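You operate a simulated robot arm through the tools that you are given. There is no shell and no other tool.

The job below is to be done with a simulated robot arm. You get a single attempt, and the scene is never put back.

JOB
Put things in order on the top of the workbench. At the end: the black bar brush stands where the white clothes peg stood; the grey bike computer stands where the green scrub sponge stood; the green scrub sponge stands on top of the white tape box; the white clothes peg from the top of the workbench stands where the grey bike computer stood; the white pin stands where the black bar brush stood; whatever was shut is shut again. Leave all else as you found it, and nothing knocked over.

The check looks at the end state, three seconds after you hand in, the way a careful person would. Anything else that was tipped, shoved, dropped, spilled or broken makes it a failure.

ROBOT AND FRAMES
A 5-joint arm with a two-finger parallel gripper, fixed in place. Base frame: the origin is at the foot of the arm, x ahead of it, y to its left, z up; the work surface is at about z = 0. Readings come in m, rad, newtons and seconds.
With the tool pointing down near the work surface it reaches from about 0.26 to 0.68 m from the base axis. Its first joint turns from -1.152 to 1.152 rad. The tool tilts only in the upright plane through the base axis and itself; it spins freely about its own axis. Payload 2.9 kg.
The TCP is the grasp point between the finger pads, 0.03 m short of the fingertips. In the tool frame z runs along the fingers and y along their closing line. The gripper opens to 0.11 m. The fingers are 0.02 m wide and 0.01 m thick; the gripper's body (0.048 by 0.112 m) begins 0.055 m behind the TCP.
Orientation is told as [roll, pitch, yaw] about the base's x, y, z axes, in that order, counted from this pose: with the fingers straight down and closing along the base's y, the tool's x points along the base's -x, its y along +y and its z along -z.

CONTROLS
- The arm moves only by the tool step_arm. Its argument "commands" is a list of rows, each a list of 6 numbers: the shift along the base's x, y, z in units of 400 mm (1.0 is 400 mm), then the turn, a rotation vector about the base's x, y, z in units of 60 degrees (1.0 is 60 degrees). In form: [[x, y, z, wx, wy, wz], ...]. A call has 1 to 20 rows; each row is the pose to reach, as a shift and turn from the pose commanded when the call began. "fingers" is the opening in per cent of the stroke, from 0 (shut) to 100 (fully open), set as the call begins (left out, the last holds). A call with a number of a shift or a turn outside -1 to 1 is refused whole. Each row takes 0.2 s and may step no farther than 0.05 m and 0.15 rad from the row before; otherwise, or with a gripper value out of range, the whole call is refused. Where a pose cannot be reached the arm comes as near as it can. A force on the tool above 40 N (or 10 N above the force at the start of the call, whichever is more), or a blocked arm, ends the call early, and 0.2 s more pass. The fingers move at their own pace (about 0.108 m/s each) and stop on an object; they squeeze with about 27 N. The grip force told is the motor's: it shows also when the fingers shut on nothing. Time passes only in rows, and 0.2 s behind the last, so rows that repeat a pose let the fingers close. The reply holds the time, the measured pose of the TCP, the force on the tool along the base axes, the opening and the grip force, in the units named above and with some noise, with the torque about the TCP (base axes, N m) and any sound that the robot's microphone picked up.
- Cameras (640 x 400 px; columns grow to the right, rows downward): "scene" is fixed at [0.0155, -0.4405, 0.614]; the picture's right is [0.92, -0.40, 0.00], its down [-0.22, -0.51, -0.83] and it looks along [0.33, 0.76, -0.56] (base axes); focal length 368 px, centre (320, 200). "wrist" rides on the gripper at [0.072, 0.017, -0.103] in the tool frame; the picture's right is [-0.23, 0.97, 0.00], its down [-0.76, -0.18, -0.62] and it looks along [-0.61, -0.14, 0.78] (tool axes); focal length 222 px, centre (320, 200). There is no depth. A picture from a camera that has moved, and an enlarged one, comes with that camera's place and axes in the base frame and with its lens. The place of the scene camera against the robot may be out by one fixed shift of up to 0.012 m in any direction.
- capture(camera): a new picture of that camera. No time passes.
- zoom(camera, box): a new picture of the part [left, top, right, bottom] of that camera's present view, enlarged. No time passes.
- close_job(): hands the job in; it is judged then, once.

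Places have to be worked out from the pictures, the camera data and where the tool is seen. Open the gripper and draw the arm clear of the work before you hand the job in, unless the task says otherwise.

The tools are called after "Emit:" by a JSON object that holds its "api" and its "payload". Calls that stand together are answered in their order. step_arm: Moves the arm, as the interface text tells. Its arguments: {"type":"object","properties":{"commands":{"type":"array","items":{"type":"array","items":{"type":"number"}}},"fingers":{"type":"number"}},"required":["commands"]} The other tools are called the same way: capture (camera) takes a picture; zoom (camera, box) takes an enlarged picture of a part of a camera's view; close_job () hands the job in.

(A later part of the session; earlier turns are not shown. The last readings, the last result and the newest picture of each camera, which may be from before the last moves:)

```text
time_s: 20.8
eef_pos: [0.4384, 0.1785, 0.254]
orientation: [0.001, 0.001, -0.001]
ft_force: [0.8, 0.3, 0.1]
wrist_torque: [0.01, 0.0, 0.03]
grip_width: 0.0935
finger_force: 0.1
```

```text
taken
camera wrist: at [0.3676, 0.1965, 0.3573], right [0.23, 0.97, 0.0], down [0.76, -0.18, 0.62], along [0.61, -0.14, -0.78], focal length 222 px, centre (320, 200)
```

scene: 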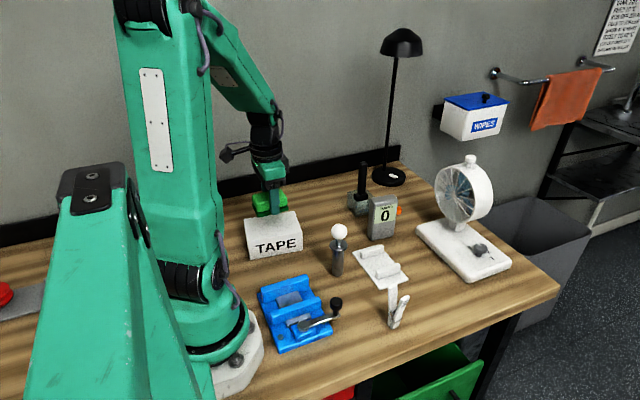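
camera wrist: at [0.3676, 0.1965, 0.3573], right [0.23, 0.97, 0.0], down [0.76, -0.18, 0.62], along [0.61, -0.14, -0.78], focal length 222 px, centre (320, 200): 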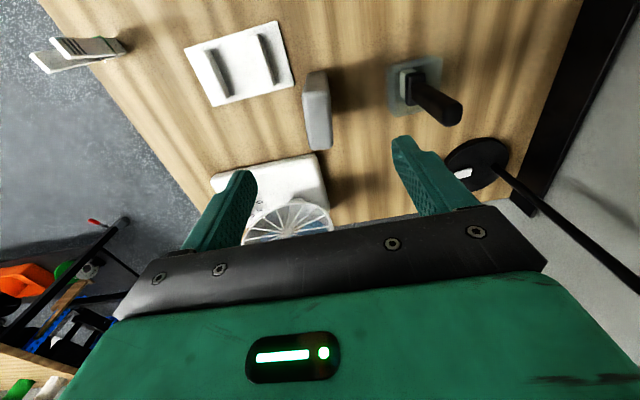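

Emit:
{"api": "zoom", "payload": {"camera": "wrist", "box": [270, 50, 370, 170]}}

Emit:
{"api": "zoom", "payload": {"camera": "wrist", "box": [370, 40, 470, 140]}}

Emit:
{"api": "zoom", "payload": {"camera": "wrist", "box": [20, 10, 300, 120]}}

```text
3.33 times, centred on (320, 110) of wrist
camera zoom: at [0.3676, 0.1965, 0.3573], right [0.23, 0.97, 0.0], down [0.76, -0.18, 0.62], along [0.61, -0.14, -0.78], focal length 740 px, centre (320, 500)
```

zoom: 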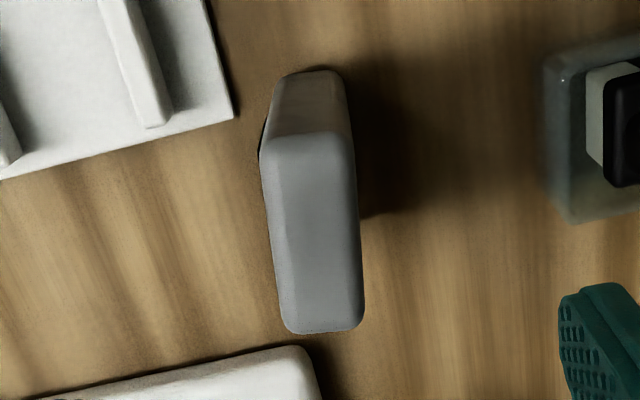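

```text
4.00 times, centred on (420, 90) of wrist
camera zoom: at [0.3676, 0.1965, 0.3573], right [0.23, 0.97, 0.0], down [0.76, -0.18, 0.62], along [0.61, -0.14, -0.78], focal length 888 px, centre (-80, 640)
```

zoom: 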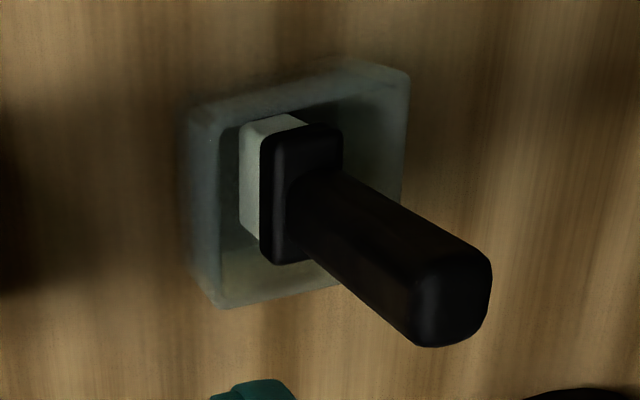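

```text
2.29 times, centred on (160, 65) of wrist
camera zoom: at [0.3676, 0.1965, 0.3573], right [0.23, 0.97, 0.0], down [0.76, -0.18, 0.62], along [0.61, -0.14, -0.78], focal length 508 px, centre (686, 509)
```

zoom: 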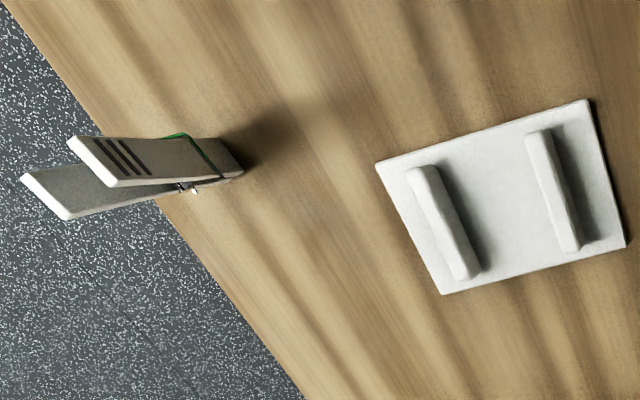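

The computer is centred near (0.450, 0.176), yaw ≈ −0.147 rad, ~0.03 thick, ~0.115 tall, its orange button on the +x side. I turn the gripper to match and grip it across its thickness, first stopping above it to check.

Emit:
{"api": "step_arm", "payload": {"commands": [[0.01, -0.002, -0.06, 0, 0, -0.05], [0.02, -0.004, -0.14, 0, 0, -0.1], [0.029, -0.006, -0.22, 0, 0, -0.14], [0.029, -0.006, -0.25, 0, 0, -0.14], [0.029, -0.006, -0.25, 0, 0, -0.14]], "fingers": 85}}

Emit:
{"api": "capture", "payload": {"camera": "wrist"}}

Emit:
{"api": "zoom", "payload": {"camera": "scene", "box": [320, 130, 440, 250]}}

```text
time_s: 22.0
eef_pos: [0.4503, 0.1768, 0.1534]
orientation: [0.001, -0.003, -0.148]
ft_force: [0.0, 0.6, -0.2]
wrist_torque: [-0.01, 0.03, 0.01]
grip_width: 0.0935
finger_force: 0.1
```

```text
taken
camera wrist: at [0.3817, 0.205, 0.2565], right [0.37, 0.93, 0.0], down [0.73, -0.29, 0.62], along [0.58, -0.23, -0.78], focal length 222 px, centre (320, 200)
```

wrist: 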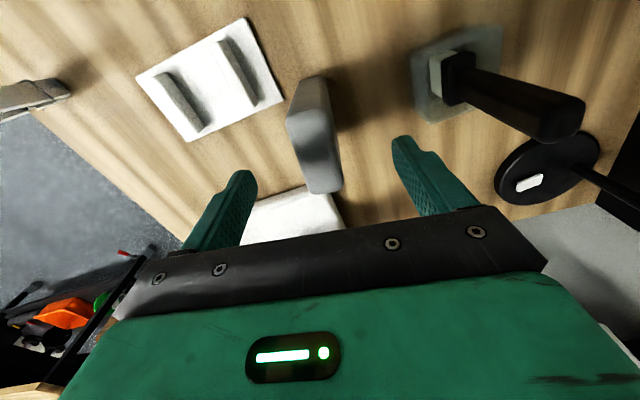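

```text
3.33 times, centred on (380, 190) of scene
camera zoom: at [0.0155, -0.4405, 0.614], right [0.92, -0.4, 0.0], down [-0.22, -0.51, -0.83], along [0.33, 0.76, -0.56], focal length 1226 px, centre (120, 233)
```

zoom: 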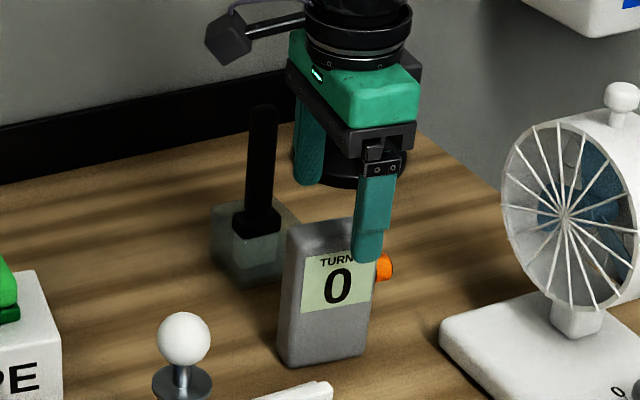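

I zoom once more to verify alignment before descending.

Emit:
{"api": "zoom", "payload": {"camera": "wrist", "box": [250, 60, 390, 200]}}

```text
2.86 times, centred on (320, 130) of wrist
camera zoom: at [0.3817, 0.205, 0.2565], right [0.37, 0.93, 0.0], down [0.73, -0.29, 0.62], along [0.58, -0.23, -0.78], focal length 635 px, centre (320, 400)
```

zoom: 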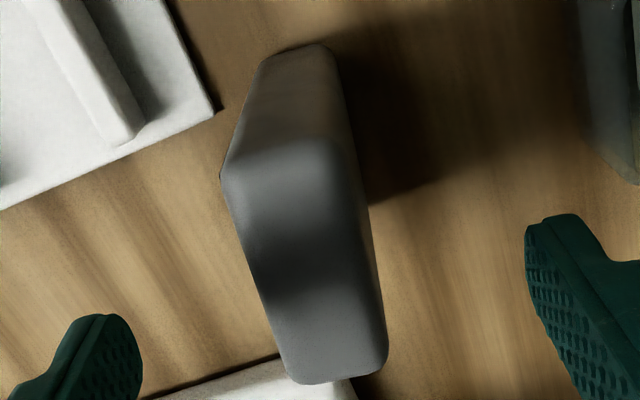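

Alignment is good (offset under 2 mm). I descend to TCP z ≈ 0.078 and close.

Emit:
{"api": "step_arm", "payload": {"commands": [[-0.001, -0.0045, -0.08, 0, 0, 0], [-0.001, -0.0045, -0.15, 0, 0, 0], [-0.001, -0.0045, -0.1875, 0, 0, 0], [-0.001, -0.0045, -0.1875, 0, 0, 0]], "fingers": 85}}

Emit:
{"api": "step_arm", "payload": {"commands": [[0, 0, 0, 0, 0, 0], [0, 0, 0, 0, 0, 0], [0, 0, 0, 0, 0, 0], [0, 0, 0, 0, 0, 0]], "fingers": 0}}

Emit:
{"api": "zoom", "payload": {"camera": "scene", "box": [320, 130, 440, 250]}}

```text
time_s: 23.0
eef_pos: [0.4481, 0.1767, 0.0787]
orientation: [0.001, -0.003, -0.148]
ft_force: [-0.1, 0.7, -0.2]
wrist_torque: [0.01, -0.01, 0.0]
grip_width: 0.0935
finger_force: 0.0
```

```text
time_s: 24.0
eef_pos: [0.4498, 0.177, 0.0787]
orientation: [0.002, -0.003, -0.147]
ft_force: [-0.5, 0.7, 0.7]
wrist_torque: [0.05, 0.1, -0.01]
grip_width: 0.0299
finger_force: 27.1
```

```text
3.33 times, centred on (380, 190) of scene
camera zoom: at [0.0155, -0.4405, 0.614], right [0.92, -0.4, 0.0], down [-0.22, -0.51, -0.83], along [0.33, 0.76, -0.56], focal length 1226 px, centre (120, 233)
```

zoom: 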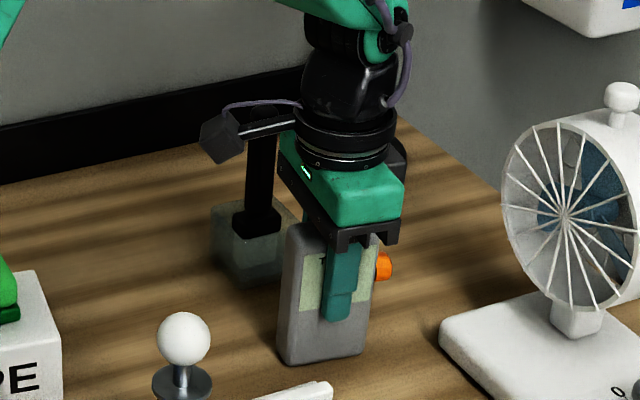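

The computer is held (opening 0.030). I lift it a little and carry it around the brush through the corridor at x ≈ 0.35 to the sponge's old place.

Emit:
{"api": "step_arm", "payload": {"commands": [[0, 0, 0.06, 0, 0, 0], [0, 0, 0.116, 0, 0, 0], [-0.0995, 0.02, 0.128, 0, 0, 0], [-0.187, 0.07, 0.128, 0, 0, 0], [-0.2495, 0.1575, 0.128, 0, 0, 0], [-0.262, 0.27, 0.128, 0, 0, 0], [-0.2495, 0.3825, 0.128, 0, 0, 0], [-0.1995, 0.4825, 0.128, 0, 0, 0], [-0.1245, 0.5575, 0.128, 0, 0, 0], [-0.0245, 0.6075, 0.128, 0, 0, 0], [0.053, 0.635, 0.116, 0, 0, 0], [0.053, 0.635, 0.116, 0, 0, 0]], "fingers": 0}}

Emit:
{"api": "capture", "payload": {"camera": "scene"}}

Emit:
{"api": "zoom", "payload": {"camera": "scene", "box": [300, 110, 420, 230]}}

Emit:
{"api": "capture", "payload": {"camera": "wrist"}}

```text
time_s: 26.6
eef_pos: [0.4702, 0.4297, 0.1239]
orientation: [0.002, -0.001, -0.148]
ft_force: [0.4, 1.0, -1.6]
wrist_torque: [-0.01, 0.01, 0.01]
grip_width: 0.0298
finger_force: 26.9
```

```text
taken
```

scene: 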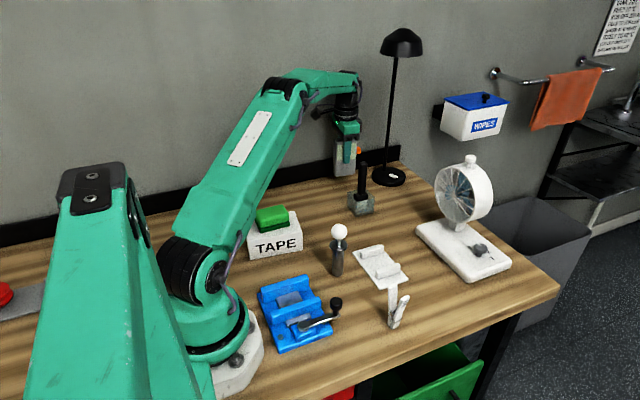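

```text
3.33 times, centred on (360, 170) of scene
camera zoom: at [0.0155, -0.4405, 0.614], right [0.92, -0.4, 0.0], down [-0.22, -0.51, -0.83], along [0.33, 0.76, -0.56], focal length 1226 px, centre (187, 300)
```

zoom: 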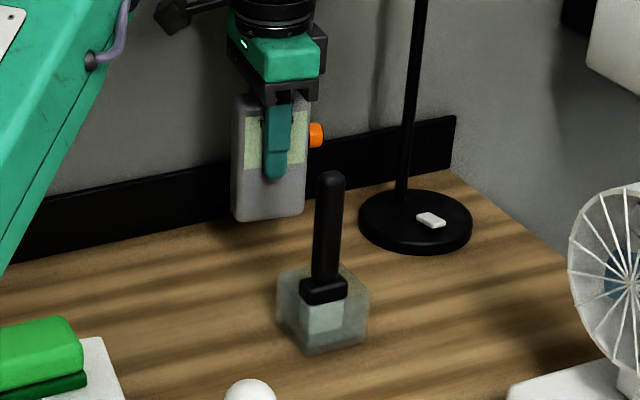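

```text
taken
camera wrist: at [0.4024, 0.4582, 0.2275], right [0.37, 0.93, 0.0], down [0.73, -0.29, 0.62], along [0.58, -0.23, -0.78], focal length 222 px, centre (320, 200)
```

wrist: 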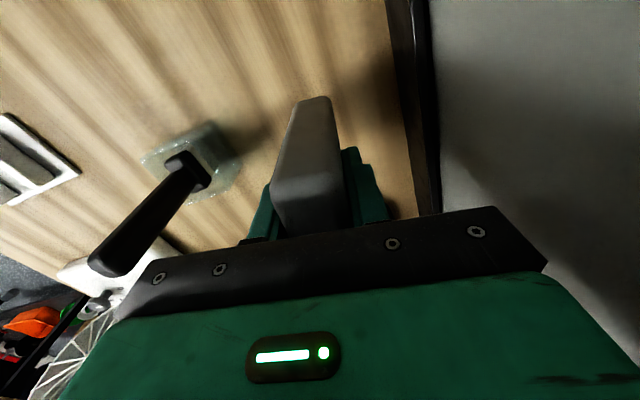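

The computer hangs upright over the sponge's former spot (0.471, 0.4305). I lower it to the same height at which it was picked up.

Emit:
{"api": "step_arm", "payload": {"commands": [[0, 0, -0.05, 0, 0, 0], [0, 0, -0.09, 0, 0, 0], [0, 0, -0.108, 0, 0, 0], [0, 0, -0.1145, 0, 0, 0], [0, 0, -0.1145, 0, 0, 0]], "fingers": 0}}

Emit:
{"api": "zoom", "payload": {"camera": "scene", "box": [310, 140, 390, 220]}}

```text
time_s: 27.8
eef_pos: [0.4707, 0.4306, 0.0789]
orientation: [0.003, -0.003, -0.148]
ft_force: [0.1, 0.5, -0.7]
wrist_torque: [-0.03, 0.02, 0.01]
grip_width: 0.0299
finger_force: 27.0
```

```text
5.00 times, centred on (350, 180) of scene
camera zoom: at [0.0155, -0.4405, 0.614], right [0.92, -0.4, 0.0], down [-0.22, -0.51, -0.83], along [0.33, 0.76, -0.56], focal length 1839 px, centre (170, 300)
```

zoom: 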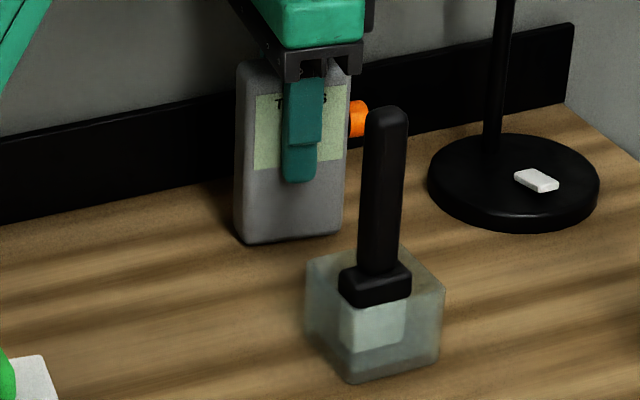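

It is within about a millimetre of the bench; I touch down with a tiny extra step.

Emit:
{"api": "step_arm", "payload": {"commands": [[0, 0, -0.001, 0, 0, 0], [0, 0, -0.002, 0, 0, 0]], "fingers": 0}}

```text
time_s: 28.4
eef_pos: [0.4707, 0.4306, 0.078]
orientation: [0.005, -0.003, -0.149]
ft_force: [0.6, -0.3, -1.3]
wrist_torque: [-0.01, 0.03, -0.01]
grip_width: 0.0296
finger_force: 26.9
```

No contact force yet; another small step.

Emit:
{"api": "step_arm", "payload": {"commands": [[0, 0, -0.0015, 0, 0, 0], [0, 0, -0.003, 0, 0, 0]], "fingers": 0}}

```text
time_s: 29.0
eef_pos: [0.4713, 0.4314, 0.0786]
orientation: [0.003, -0.003, -0.148]
ft_force: [-2.4, -2.8, 7.2]
wrist_torque: [-0.38, 0.16, -0.03]
grip_width: 0.0299
finger_force: 26.4
```

Contact with the bench is felt (7 N). I release, rise straight up clear of the computer, and retract.

Emit:
{"api": "step_arm", "payload": {"commands": [[0, 0, 0, 0, 0, 0], [0, 0, 0, 0, 0, 0], [0, 0, 0, 0, 0, 0], [0, 0, 0.06, 0, 0, 0], [0, 0, 0.14, 0, 0, 0], [0, 0, 0.21, 0, 0, 0], [-0.1, -0.04, 0.23, 0, 0, 0], [-0.2, -0.1, 0.26, 0, 0, 0], [-0.3, -0.16, 0.3, 0, 0, 0]], "fingers": 75}}

Emit:
{"api": "zoom", "payload": {"camera": "scene", "box": [310, 140, 410, 240]}}

Emit:
{"api": "capture", "payload": {"camera": "wrist"}}

```text
time_s: 31.0
eef_pos: [0.3516, 0.3672, 0.1976]
orientation: [0.004, -0.001, -0.15]
ft_force: [-0.2, -1.0, 0.5]
wrist_torque: [-0.04, 0.0, 0.03]
grip_width: 0.0827
finger_force: 0.1
```

```text
4.00 times, centred on (360, 190) of scene
camera zoom: at [0.0155, -0.4405, 0.614], right [0.92, -0.4, 0.0], down [-0.22, -0.51, -0.83], along [0.33, 0.76, -0.56], focal length 1471 px, centre (160, 240)
```

zoom: 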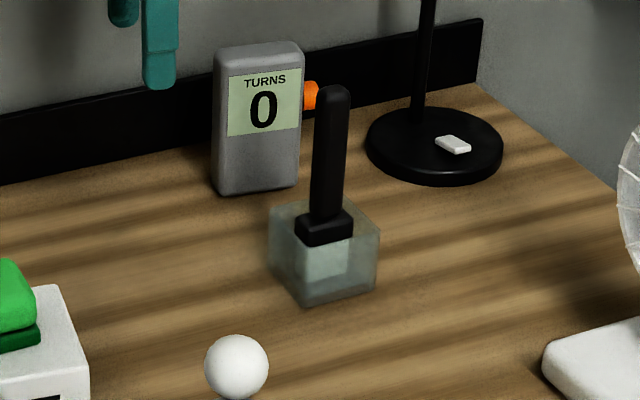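

```text
taken
camera wrist: at [0.2829, 0.3955, 0.3006], right [0.37, 0.93, 0.0], down [0.73, -0.29, 0.62], along [0.58, -0.23, -0.78], focal length 222 px, centre (320, 200)
```

wrist: 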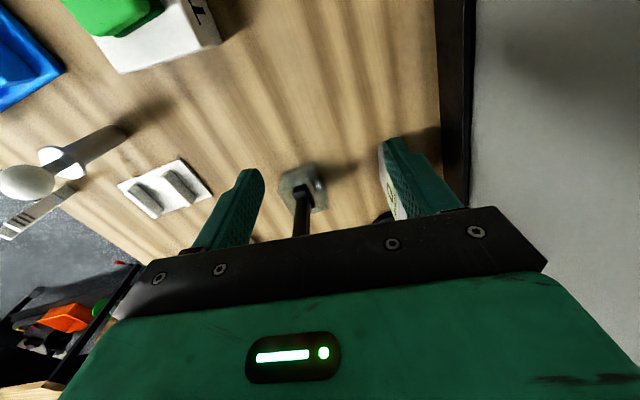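

The computer stands well at the sponge's old place. Now I go to look at the peg from above, travelling high.

Emit:
{"api": "step_arm", "payload": {"commands": [[0, -0.05, 0.08, 0, 0, 0.04], [0, -0.14, 0.15, 0, 0, 0.08], [0, -0.25, 0.18, 0, 0, 0.143], [0, -0.36, 0.18, 0, 0, 0.143], [0, -0.47, 0.18, 0, 0, 0.143], [0, -0.58, 0.18, 0, 0, 0.143], [0, -0.69, 0.18, 0, 0, 0.143], [0, -0.8, 0.18, 0, 0, 0.143], [0, -0.9, 0.18, 0, 0, 0.143], [0, -0.98, 0.18, 0, 0, 0.143], [0, -0.98, 0.18, 0, 0, 0.143]], "fingers": 75}}

Emit:
{"api": "capture", "payload": {"camera": "wrist"}}

Emit:
{"api": "capture", "payload": {"camera": "scene"}}

```text
time_s: 33.4
eef_pos: [0.3517, -0.0265, 0.2703]
orientation: [0.001, -0.002, 0.003]
ft_force: [-0.4, 0.0, 0.3]
wrist_torque: [0.02, 0.01, -0.02]
grip_width: 0.0827
finger_force: 0.1
```

```text
taken
camera wrist: at [0.2794, -0.009, 0.3739], right [0.23, 0.97, 0.0], down [0.76, -0.18, 0.62], along [0.61, -0.14, -0.78], focal length 222 px, centre (320, 200)
```

wrist: 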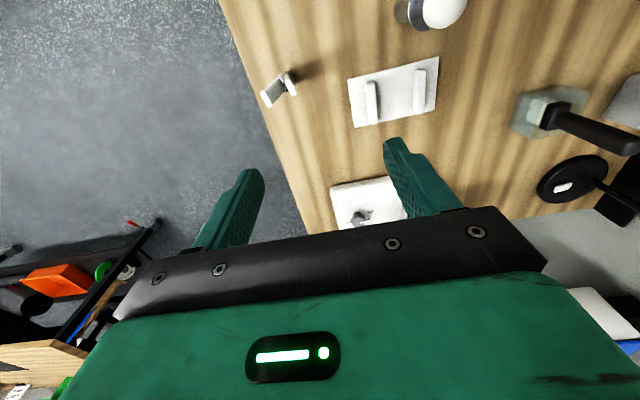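

```text
taken
```

scene: 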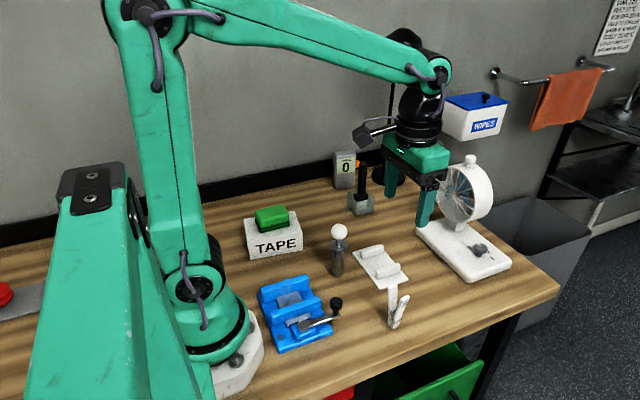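

Emit:
{"api": "zoom", "payload": {"camera": "wrist", "box": [245, 55, 325, 115]}}

Emit:
{"api": "zoom", "payload": {"camera": "wrist", "box": [330, 0, 480, 140]}}

```text
6.67 times, centred on (285, 85) of wrist
camera zoom: at [0.2794, -0.009, 0.3739], right [0.23, 0.97, 0.0], down [0.76, -0.18, 0.62], along [0.61, -0.14, -0.78], focal length 1481 px, centre (553, 967)
```

zoom: 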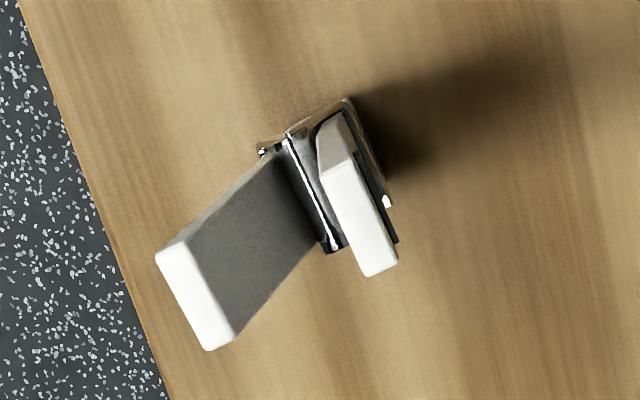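

```text
2.86 times, centred on (405, 70) of wrist
camera zoom: at [0.2794, -0.009, 0.3739], right [0.23, 0.97, 0.0], down [0.76, -0.18, 0.62], along [0.61, -0.14, -0.78], focal length 635 px, centre (77, 571)
```

zoom: 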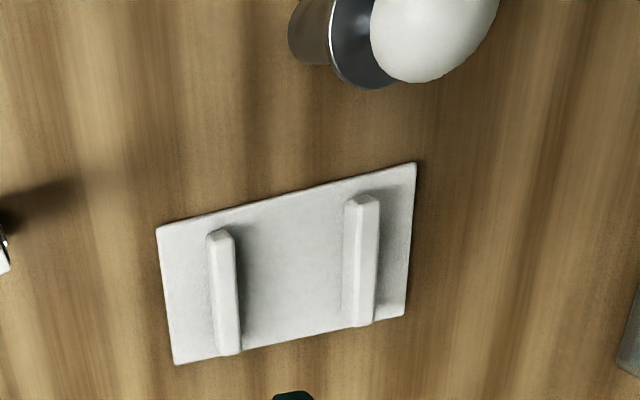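

The peg's foot is near (0.335, −0.071); its legs spread along y (yaw ≈ +0.17) and it is about 0.0165 wide along x and 0.10 tall. I will grip it across its width, so I turn the gripper by about +1.74 rad above it, in two calls.

Emit:
{"api": "step_arm", "payload": {"commands": [[-0.01, -0.02, -0.02, 0, 0, 0.13], [-0.02, -0.04, -0.04, 0, 0, 0.26], [-0.03, -0.06, -0.06, 0, 0, 0.39], [-0.04, -0.08, -0.08, 0, 0, 0.52], [-0.046, -0.1, -0.1, 0, 0, 0.65], [-0.046, -0.115, -0.12, 0, 0, 0.78], [-0.046, -0.115, -0.12, 0, 0, 0.9]], "fingers": 75}}

Emit:
{"api": "step_arm", "payload": {"commands": [[0, 0, 0, 0, 0, 0.13], [0, 0, 0, 0, 0, 0.26], [0, 0, 0, 0, 0, 0.39], [0, 0, 0, 0, 0, 0.52], [0, 0, 0, 0, 0, 0.65], [0, 0, 0, 0, 0, 0.759], [0, 0, 0, 0, 0, 0.759]], "fingers": 75}}

Emit:
{"api": "capture", "payload": {"camera": "wrist"}}

Emit:
{"api": "capture", "payload": {"camera": "scene"}}

```text
time_s: 35.0
eef_pos: [0.3326, -0.0715, 0.2224]
orientation: [0.002, 0.001, 0.946]
ft_force: [0.7, -0.5, 0.8]
wrist_torque: [0.01, 0.03, 0.02]
grip_width: 0.0826
finger_force: 0.1
```

```text
time_s: 36.6
eef_pos: [0.3316, -0.0717, 0.2219]
orientation: [0.002, -0.003, 1.741]
ft_force: [0.4, 0.2, -0.2]
wrist_torque: [0.03, -0.01, 0.01]
grip_width: 0.0827
finger_force: 0.0
```

```text
taken
camera wrist: at [0.3291, -0.1451, 0.3262], right [-1.0, 0.06, 0.0], down [0.05, 0.78, 0.62], along [0.03, 0.62, -0.78], focal length 222 px, centre (320, 200)
```

wrist: 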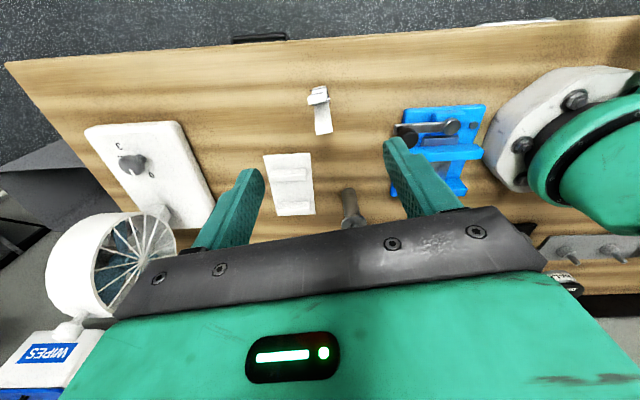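

```text
taken
```

scene: 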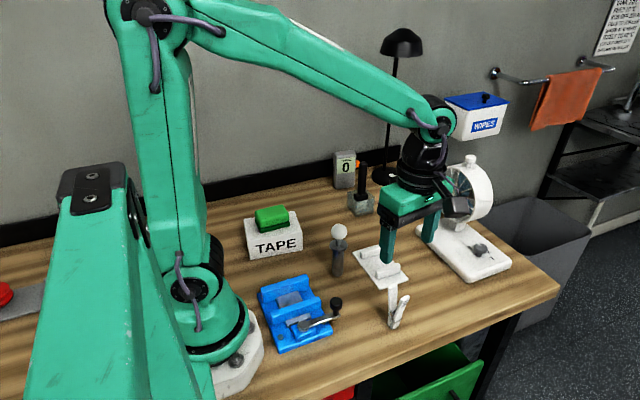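

Emit:
{"api": "zoom", "payload": {"camera": "wrist", "box": [280, 70, 360, 150]}}

Emit:
{"api": "zoom", "payload": {"camera": "scene", "box": [360, 200, 460, 340]}}

```text
5.00 times, centred on (320, 110) of wrist
camera zoom: at [0.3291, -0.1451, 0.3262], right [-1.0, 0.06, 0.0], down [0.05, 0.78, 0.62], along [0.03, 0.62, -0.78], focal length 1111 px, centre (320, 650)
```

zoom: 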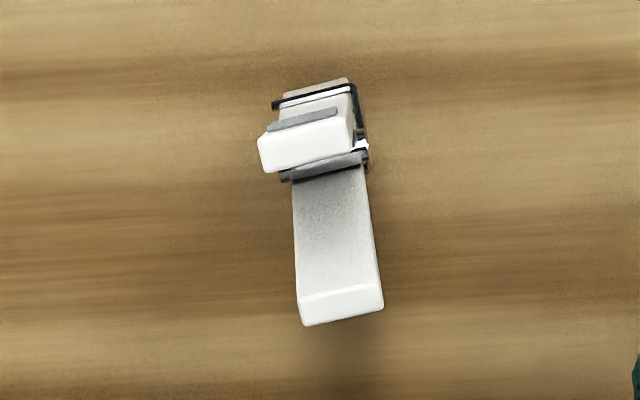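

```text
2.86 times, centred on (410, 270) of scene
camera zoom: at [0.0155, -0.4405, 0.614], right [0.92, -0.4, 0.0], down [-0.22, -0.51, -0.83], along [0.33, 0.76, -0.56], focal length 1051 px, centre (63, 0)
```

zoom: 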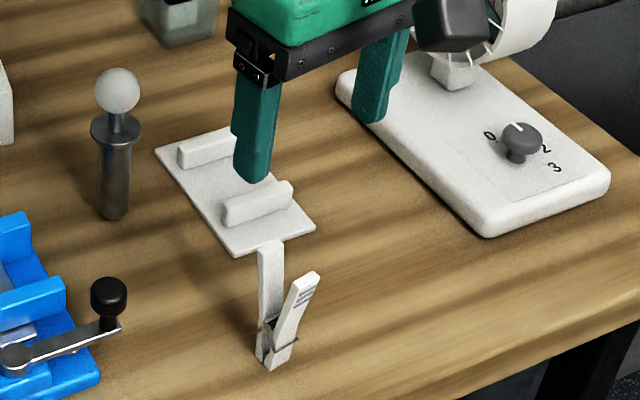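

The peg is centred under the gripper within about 1 mm and aligned. I descend to TCP z ≈ 0.058 so the palm clears the peg's 0.10 m top, then close gently.

Emit:
{"api": "step_arm", "payload": {"commands": [[-0.003, -0.001, -0.1, 0, 0, 0], [-0.003, -0.001, -0.2, 0, 0, 0], [-0.003, -0.001, -0.3, 0, 0, 0], [-0.003, -0.001, -0.37, 0, 0, 0], [-0.003, -0.001, -0.411, 0, 0, 0], [-0.003, -0.001, -0.411, 0, 0, 0]], "fingers": 60}}

Emit:
{"api": "zoom", "payload": {"camera": "scene", "box": [360, 240, 440, 340]}}

Emit:
{"api": "zoom", "payload": {"camera": "wrist", "box": [240, 80, 400, 220]}}

```text
time_s: 38.0
eef_pos: [0.3311, -0.0743, 0.059]
orientation: [0.003, -0.001, 1.739]
ft_force: [-0.3, -0.7, 0.0]
wrist_torque: [-0.01, -0.03, -0.01]
grip_width: 0.066
finger_force: 0.2
```

```text
4.00 times, centred on (400, 290) of scene
camera zoom: at [0.0155, -0.4405, 0.614], right [0.92, -0.4, 0.0], down [-0.22, -0.51, -0.83], along [0.33, 0.76, -0.56], focal length 1471 px, centre (0, -160)
```

zoom: 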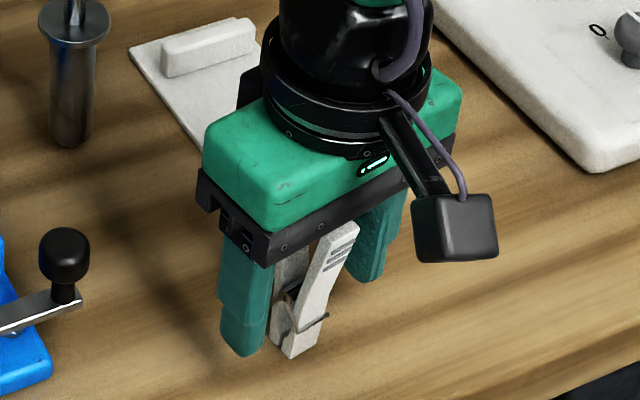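

```text
2.86 times, centred on (320, 150) of wrist
camera zoom: at [0.3276, -0.1475, 0.1614], right [-1.0, 0.06, 0.0], down [0.05, 0.78, 0.62], along [0.04, 0.62, -0.78], focal length 635 px, centre (320, 343)
```

zoom: 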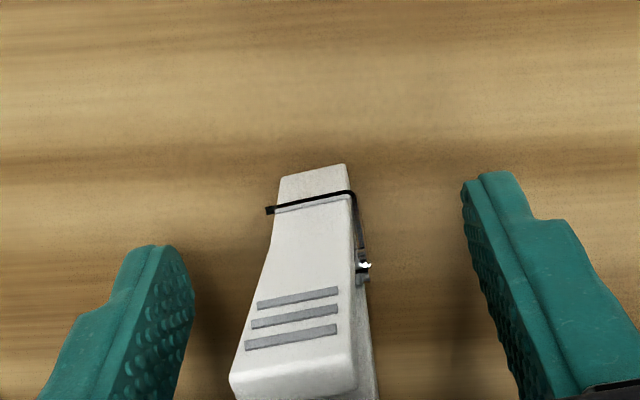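

The peg is centred between the fingers. I close on it.

Emit:
{"api": "step_arm", "payload": {"commands": [[0, 0, 0, 0, 0, 0], [0, 0, 0, 0, 0, 0], [0, 0, 0, 0, 0, 0], [0, 0, 0, 0, 0, 0]], "fingers": 0}}

Emit:
{"api": "zoom", "payload": {"camera": "wrist", "box": [240, 80, 400, 220]}}

Emit:
{"api": "zoom", "payload": {"camera": "scene", "box": [360, 240, 440, 340]}}

```text
time_s: 39.0
eef_pos: [0.3303, -0.0739, 0.0577]
orientation: [0.003, -0.002, 1.739]
ft_force: [-0.8, -0.4, 0.5]
wrist_torque: [0.02, -0.02, -0.02]
grip_width: 0.0257
finger_force: 26.6
```

```text
2.86 times, centred on (320, 150) of wrist
camera zoom: at [0.3276, -0.1474, 0.1617], right [-1.0, 0.06, 0.0], down [0.05, 0.78, 0.62], along [0.04, 0.62, -0.78], focal length 635 px, centre (320, 343)
```

zoom: 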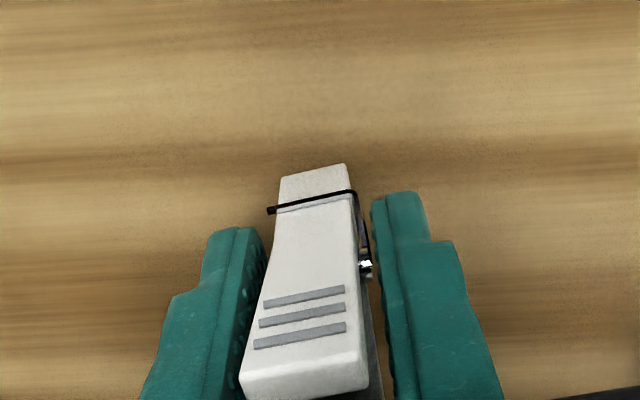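

```text
4.00 times, centred on (400, 290) of scene
camera zoom: at [0.0155, -0.4405, 0.614], right [0.92, -0.4, 0.0], down [-0.22, -0.51, -0.83], along [0.33, 0.76, -0.56], focal length 1471 px, centre (0, -160)
```

zoom: 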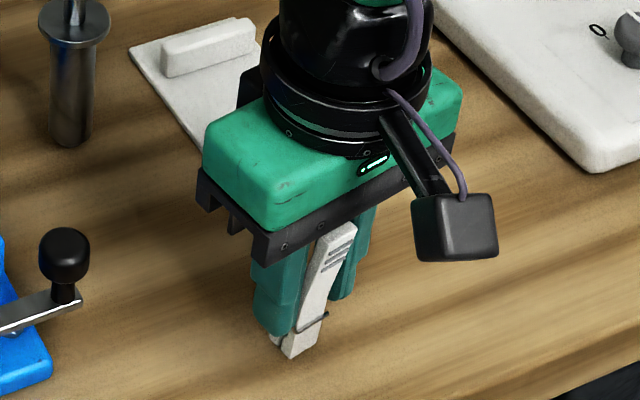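

It is held at 0.0257 (gripping across the spring wires). I lift 2–3 cm and check that the peg hangs straight.

Emit:
{"api": "step_arm", "payload": {"commands": [[0, 0, 0.02, 0, 0, 0], [0, 0, 0.05, 0, 0, 0], [0, 0, 0.08, 0, 0, 0], [0, 0, 0.08, 0, 0, 0]], "fingers": 0}}

Emit:
{"api": "zoom", "payload": {"camera": "wrist", "box": [240, 80, 400, 220]}}

Emit:
{"api": "zoom", "payload": {"camera": "scene", "box": [360, 230, 440, 330]}}

```text
time_s: 40.0
eef_pos: [0.3311, -0.0727, 0.0896]
orientation: [0.003, -0.002, 1.738]
ft_force: [-0.5, 0.3, -0.5]
wrist_torque: [0.03, 0.01, 0.0]
grip_width: 0.0254
finger_force: 27.1
```

```text
2.86 times, centred on (320, 150) of wrist
camera zoom: at [0.328, -0.1464, 0.1927], right [-1.0, 0.06, 0.0], down [0.05, 0.78, 0.62], along [0.04, 0.62, -0.78], focal length 635 px, centre (320, 343)
```

zoom: 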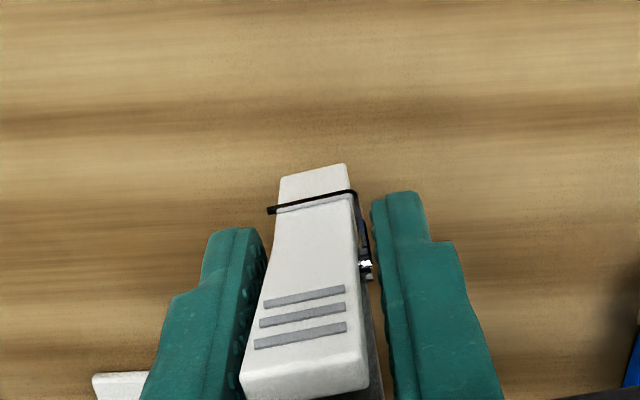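

```text
4.00 times, centred on (400, 280) of scene
camera zoom: at [0.0155, -0.4405, 0.614], right [0.92, -0.4, 0.0], down [-0.22, -0.51, -0.83], along [0.33, 0.76, -0.56], focal length 1471 px, centre (0, -120)
```

zoom: 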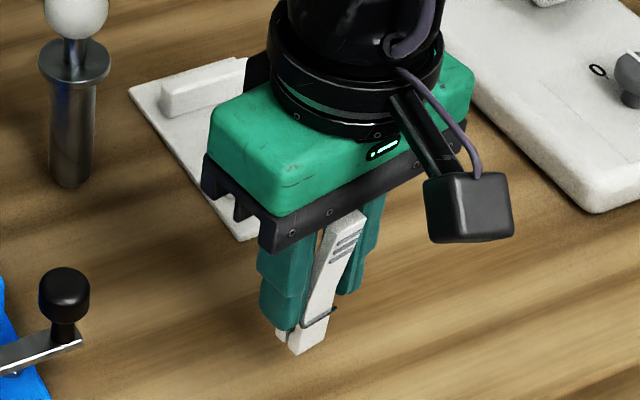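

The peg is firmly held and upright. I carry it above the bar plate to the computer's old spot (0.450, 0.176), stopping about 5 cm above the surface.

Emit:
{"api": "step_arm", "payload": {"commands": [[0, 0, 0.08, 0, 0, 0], [0.03, 0.06, 0.14, 0, 0, 0], [0.08, 0.16, 0.15, 0, 0, 0], [0.13, 0.265, 0.15, 0, 0, 0], [0.18, 0.37, 0.15, 0, 0, 0], [0.23, 0.475, 0.15, 0, 0, 0], [0.27, 0.57, 0.15, 0, 0, 0], [0.2925, 0.617, 0.12, 0, 0, 0], [0.2925, 0.617, 0.05, 0, 0, 0], [0.2925, 0.617, 0.05, 0, 0, 0]], "fingers": 0}}

Emit:
{"api": "capture", "payload": {"camera": "wrist"}}

Emit:
{"api": "capture", "payload": {"camera": "scene"}}

Emit:
{"api": "zoom", "payload": {"camera": "scene", "box": [330, 140, 450, 260]}}

```text
time_s: 42.2
eef_pos: [0.4483, 0.1748, 0.1094]
orientation: [0.002, 0.0, 1.738]
ft_force: [-0.4, -0.3, 0.1]
wrist_torque: [0.01, 0.01, 0.03]
grip_width: 0.0255
finger_force: 26.4
```

```text
taken
camera wrist: at [0.4451, 0.1009, 0.2128], right [-1.0, 0.06, 0.0], down [0.05, 0.78, 0.62], along [0.04, 0.62, -0.78], focal length 222 px, centre (320, 200)
```

wrist: 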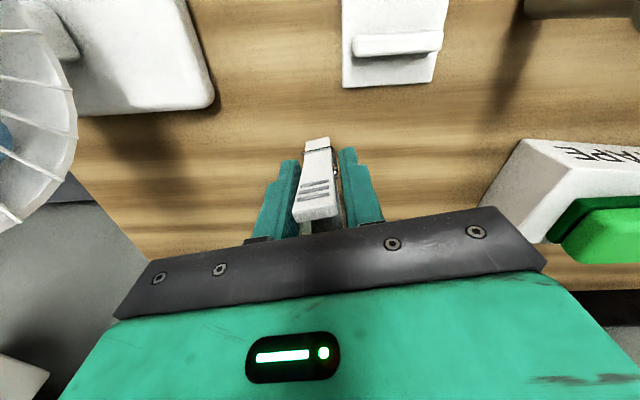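

```text
taken
```

scene: 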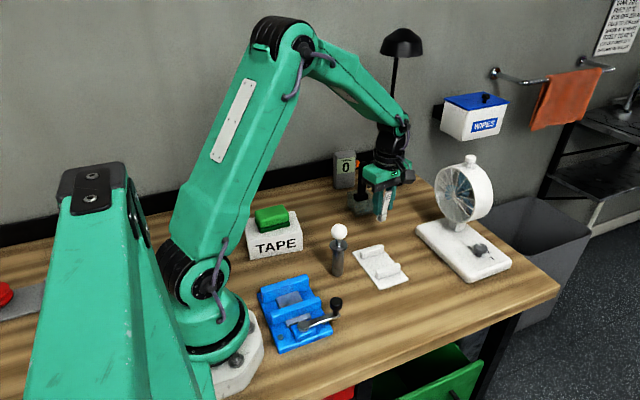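

```text
3.33 times, centred on (390, 200) of scene
camera zoom: at [0.0155, -0.4405, 0.614], right [0.92, -0.4, 0.0], down [-0.22, -0.51, -0.83], along [0.33, 0.76, -0.56], focal length 1226 px, centre (87, 200)
```

zoom: 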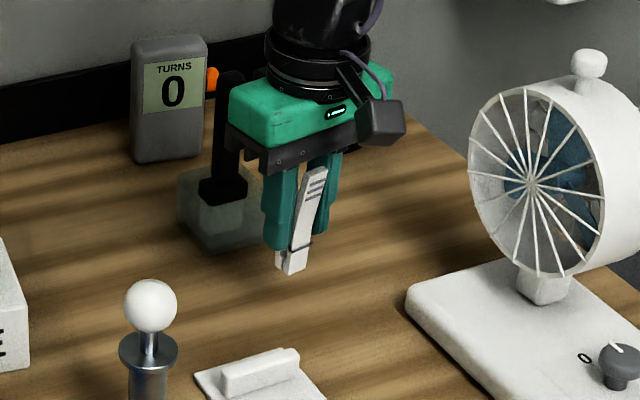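

The peg hangs upright above the computer's old spot. I lower it to just above its pick-up height.

Emit:
{"api": "step_arm", "payload": {"commands": [[0, 0, -0.05, 0, 0, 0], [0, 0, -0.09, 0, 0, 0], [0, 0, -0.115, 0, 0, 0], [0, 0, -0.129, 0, 0, 0], [0, 0, -0.129, 0, 0, 0]], "fingers": 0}}

Emit:
{"api": "step_arm", "payload": {"commands": [[0, 0, -0.001, 0, 0, 0], [0, 0, -0.002, 0, 0, 0], [0, 0, -0.002, 0, 0, 0]], "fingers": 0}}

Emit:
{"api": "zoom", "payload": {"camera": "scene", "box": [350, 160, 430, 240]}}

```text
time_s: 43.4
eef_pos: [0.4483, 0.1753, 0.0578]
orientation: [0.001, -0.001, 1.739]
ft_force: [-0.4, -0.3, 3.6]
wrist_torque: [-0.02, 0.07, 0.02]
grip_width: 0.0253
finger_force: 27.1
```

```text
time_s: 44.2
eef_pos: [0.4478, 0.1745, 0.0571]
orientation: [0.0, 0.0, 1.739]
ft_force: [0.7, 2.5, 8.3]
wrist_torque: [0.15, 0.01, -0.04]
grip_width: 0.0258
finger_force: 27.0
```

```text
5.00 times, centred on (390, 200) of scene
camera zoom: at [0.0155, -0.4406, 0.614], right [0.92, -0.4, 0.0], down [-0.22, -0.51, -0.83], along [0.33, 0.76, -0.56], focal length 1839 px, centre (-30, 200)
```

zoom: 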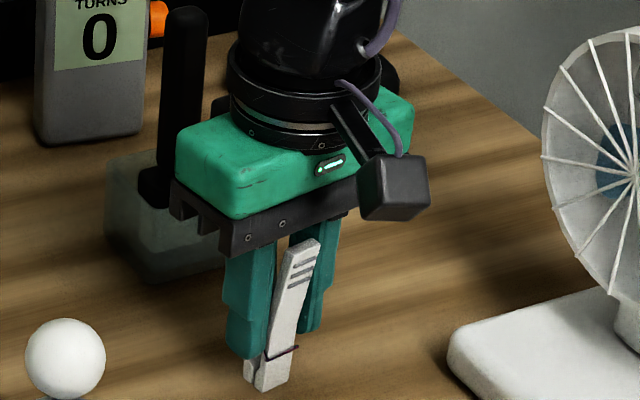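

Contact is felt (8 N). I relieve the pressure by half a millimetre and open the fingers moderately.

Emit:
{"api": "step_arm", "payload": {"commands": [[0, 0, 0.0015, 0, 0, 0], [0, 0, 0.0015, 0, 0, 0]], "fingers": 0}}

Emit:
{"api": "step_arm", "payload": {"commands": [[0, 0, 0, 0, 0, 0], [0, 0, 0, 0, 0, 0], [0, 0, 0, 0, 0, 0]], "fingers": 55}}

Emit:
{"api": "zoom", "payload": {"camera": "wrist", "box": [240, 80, 400, 220]}}

Emit:
{"api": "zoom", "payload": {"camera": "scene", "box": [350, 160, 430, 240]}}

```text
time_s: 44.8
eef_pos: [0.449, 0.1754, 0.0577]
orientation: [0.004, 0.0, 1.739]
ft_force: [1.9, 0.0, 2.3]
wrist_torque: [-0.04, -0.05, 0.0]
grip_width: 0.0256
finger_force: 27.3
```

```text
time_s: 45.6
eef_pos: [0.4482, 0.174, 0.058]
orientation: [0.002, 0.0, 1.738]
ft_force: [0.8, 1.1, 0.6]
wrist_torque: [-0.01, 0.01, 0.02]
grip_width: 0.0606
finger_force: 0.1
```

```text
2.86 times, centred on (320, 150) of wrist
camera zoom: at [0.4451, 0.1016, 0.1614], right [-1.0, 0.06, 0.0], down [0.05, 0.78, 0.62], along [0.04, 0.62, -0.78], focal length 635 px, centre (320, 343)
```

zoom: 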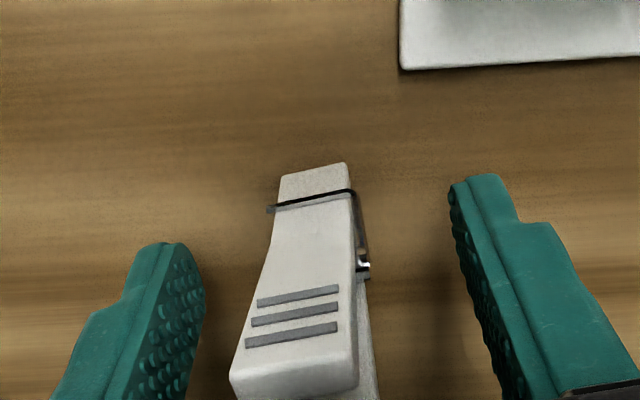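

```text
5.00 times, centred on (390, 200) of scene
camera zoom: at [0.0155, -0.4405, 0.614], right [0.92, -0.4, 0.0], down [-0.22, -0.51, -0.83], along [0.33, 0.76, -0.56], focal length 1839 px, centre (-30, 200)
```

zoom: 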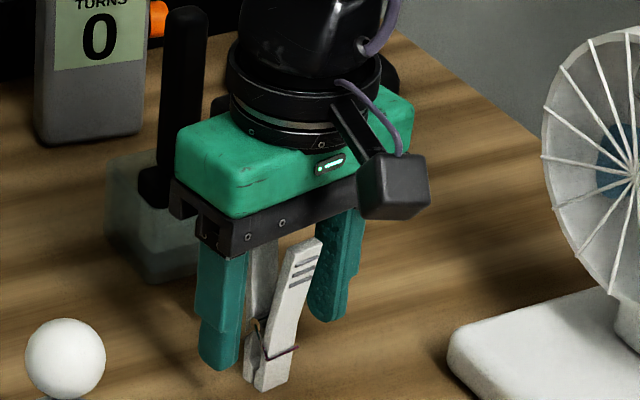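

The peg stands where the computer stood. I rise straight up and look toward the brush vessel from this side.

Emit:
{"api": "step_arm", "payload": {"commands": [[0, 0, 0.05, 0, 0, 0], [0, 0, 0.14, 0, 0, 0], [0, 0, 0.24, 0, 0, 0], [0, 0, 0.33, 0, 0, 0], [0, 0, 0.38, 0, 0, 0], [0, 0, 0.38, 0, 0, 0]], "fingers": 55}}

Emit:
{"api": "capture", "payload": {"camera": "wrist"}}

Emit:
{"api": "zoom", "payload": {"camera": "scene", "box": [320, 140, 440, 260]}}

```text
time_s: 47.0
eef_pos: [0.4479, 0.1731, 0.2076]
orientation: [0.002, 0.0, 1.739]
ft_force: [-0.2, -0.9, 0.0]
wrist_torque: [0.01, -0.01, 0.0]
grip_width: 0.0608
finger_force: 0.1
```

```text
taken
camera wrist: at [0.4451, 0.1, 0.3121], right [-1.0, 0.06, 0.0], down [0.05, 0.78, 0.62], along [0.04, 0.62, -0.78], focal length 222 px, centre (320, 200)
```

wrist: 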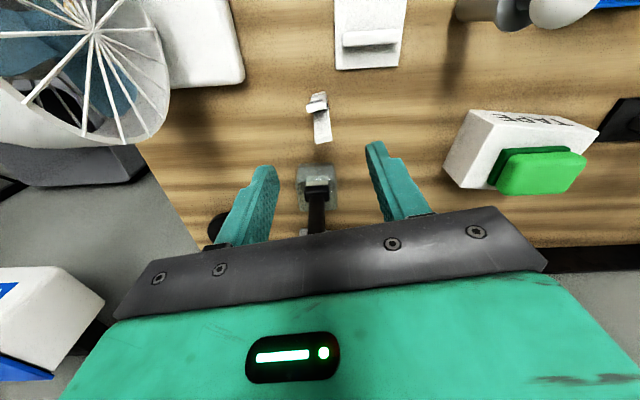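

```text
3.33 times, centred on (380, 200) of scene
camera zoom: at [0.0155, -0.4405, 0.614], right [0.92, -0.4, 0.0], down [-0.22, -0.51, -0.83], along [0.33, 0.76, -0.56], focal length 1226 px, centre (120, 200)
```

zoom: 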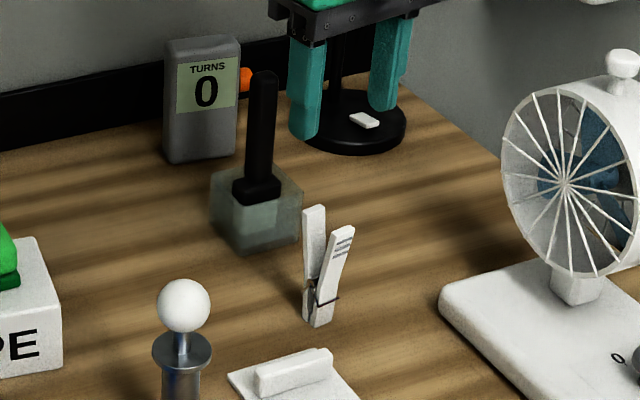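

The peg stands nicely. I zoom on the vessel and brush from both cameras to get dimensions.

Emit:
{"api": "zoom", "payload": {"camera": "wrist", "box": [280, 150, 360, 240]}}

Emit:
{"api": "zoom", "payload": {"camera": "scene", "box": [336, 155, 392, 225]}}

```text
4.44 times, centred on (320, 195) of wrist
camera zoom: at [0.4451, 0.1, 0.3121], right [-1.0, 0.06, 0.0], down [0.05, 0.78, 0.62], along [0.04, 0.62, -0.78], focal length 987 px, centre (320, 222)
```

zoom: 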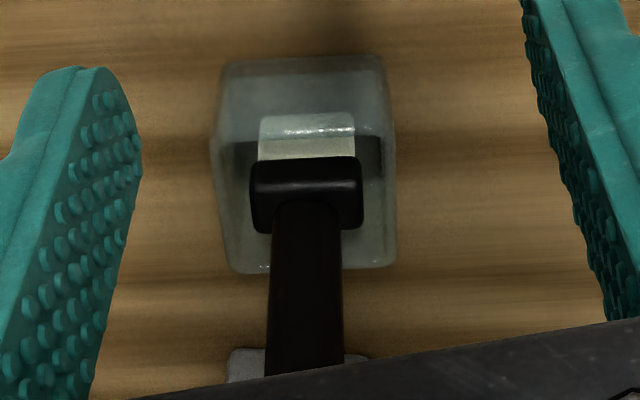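

```text
5.71 times, centred on (364, 190) of scene
camera zoom: at [0.0155, -0.4405, 0.614], right [0.92, -0.4, 0.0], down [-0.22, -0.51, -0.83], along [0.33, 0.76, -0.56], focal length 2102 px, centre (69, 257)
```

zoom: 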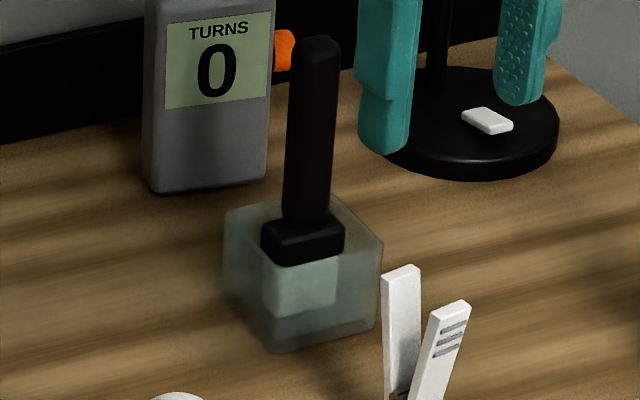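

The brush: bristles ≈0.033×0.02 rest on the vessel floor (z ≈ 0.007), ferrule up to ≈0.06, handle top ≈0.15, axis at about (0.461, 0.303), vessel rim ≈0.05. I turn the gripper back to yaw 0 at a short radius, then will come in low (under the lamp head) along +x.

Emit:
{"api": "step_arm", "payload": {"commands": [[-0.0277, 0.0298, 0.006, 0, 0, -0.119], [-0.0554, 0.0596, 0.012, 0, 0, -0.238], [-0.0831, 0.0894, 0.018, 0, 0, -0.357], [-0.1108, 0.1192, 0.024, 0, 0, -0.476], [-0.1385, 0.149, 0.03, 0, 0, -0.595], [-0.1662, 0.1788, 0.036, 0, 0, -0.714], [-0.1939, 0.2086, 0.042, 0, 0, -0.833], [-0.222, 0.238, 0.05, 0, 0, -0.952]], "fingers": 75}}

Emit:
{"api": "step_arm", "payload": {"commands": [[0, 0.01, 0, 0, 0, -0.12], [0, 0.02, 0, 0, 0, -0.24], [0, 0.03, 0, 0, 0, -0.36], [0, 0.04, 0, 0, 0, -0.48], [0, 0.05, 0, 0, 0, -0.6], [0, 0.06, 0, 0, 0, -0.7087], [0, 0.06, 0, 0, 0, -0.7087]], "fingers": 75}}

Emit:
{"api": "capture", "payload": {"camera": "wrist"}}

```text
time_s: 48.8
eef_pos: [0.3577, 0.2711, 0.2314]
orientation: [0.0, -0.001, 0.74]
ft_force: [-0.3, -0.1, -0.2]
wrist_torque: [-0.01, 0.03, 0.01]
grip_width: 0.0823
finger_force: 0.1
```

```text
time_s: 50.4
eef_pos: [0.3594, 0.2941, 0.2279]
orientation: [0.004, -0.004, 0.0]
ft_force: [-0.1, -0.6, 0.6]
wrist_torque: [-0.01, -0.01, -0.01]
grip_width: 0.0825
finger_force: 0.1
```

```text
taken
camera wrist: at [0.2874, 0.312, 0.3322], right [0.23, 0.97, 0.0], down [0.76, -0.18, 0.62], along [0.61, -0.14, -0.78], focal length 222 px, centre (320, 200)
```

wrist: 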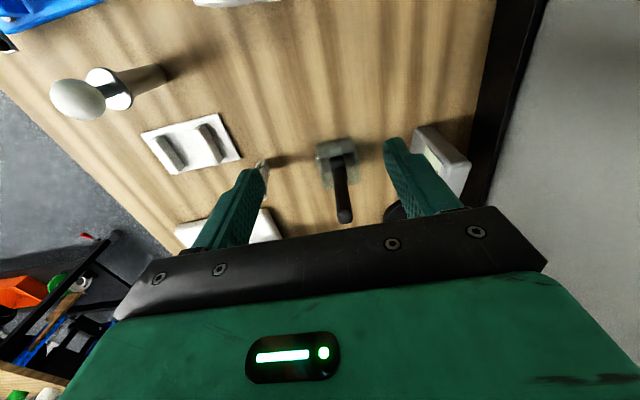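

I zoom on the brush from this pose to refine its y position and yaw.

Emit:
{"api": "zoom", "payload": {"camera": "wrist", "box": [300, 125, 380, 230]}}

```text
3.81 times, centred on (340, 178) of wrist
camera zoom: at [0.2874, 0.312, 0.3322], right [0.23, 0.97, 0.0], down [0.76, -0.18, 0.62], along [0.61, -0.14, -0.78], focal length 846 px, centre (244, 286)
```

zoom: 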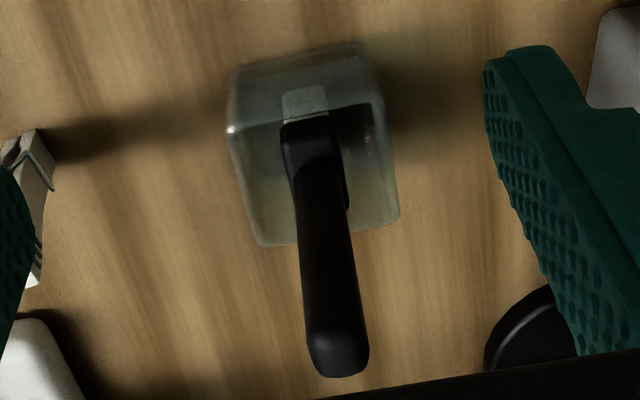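

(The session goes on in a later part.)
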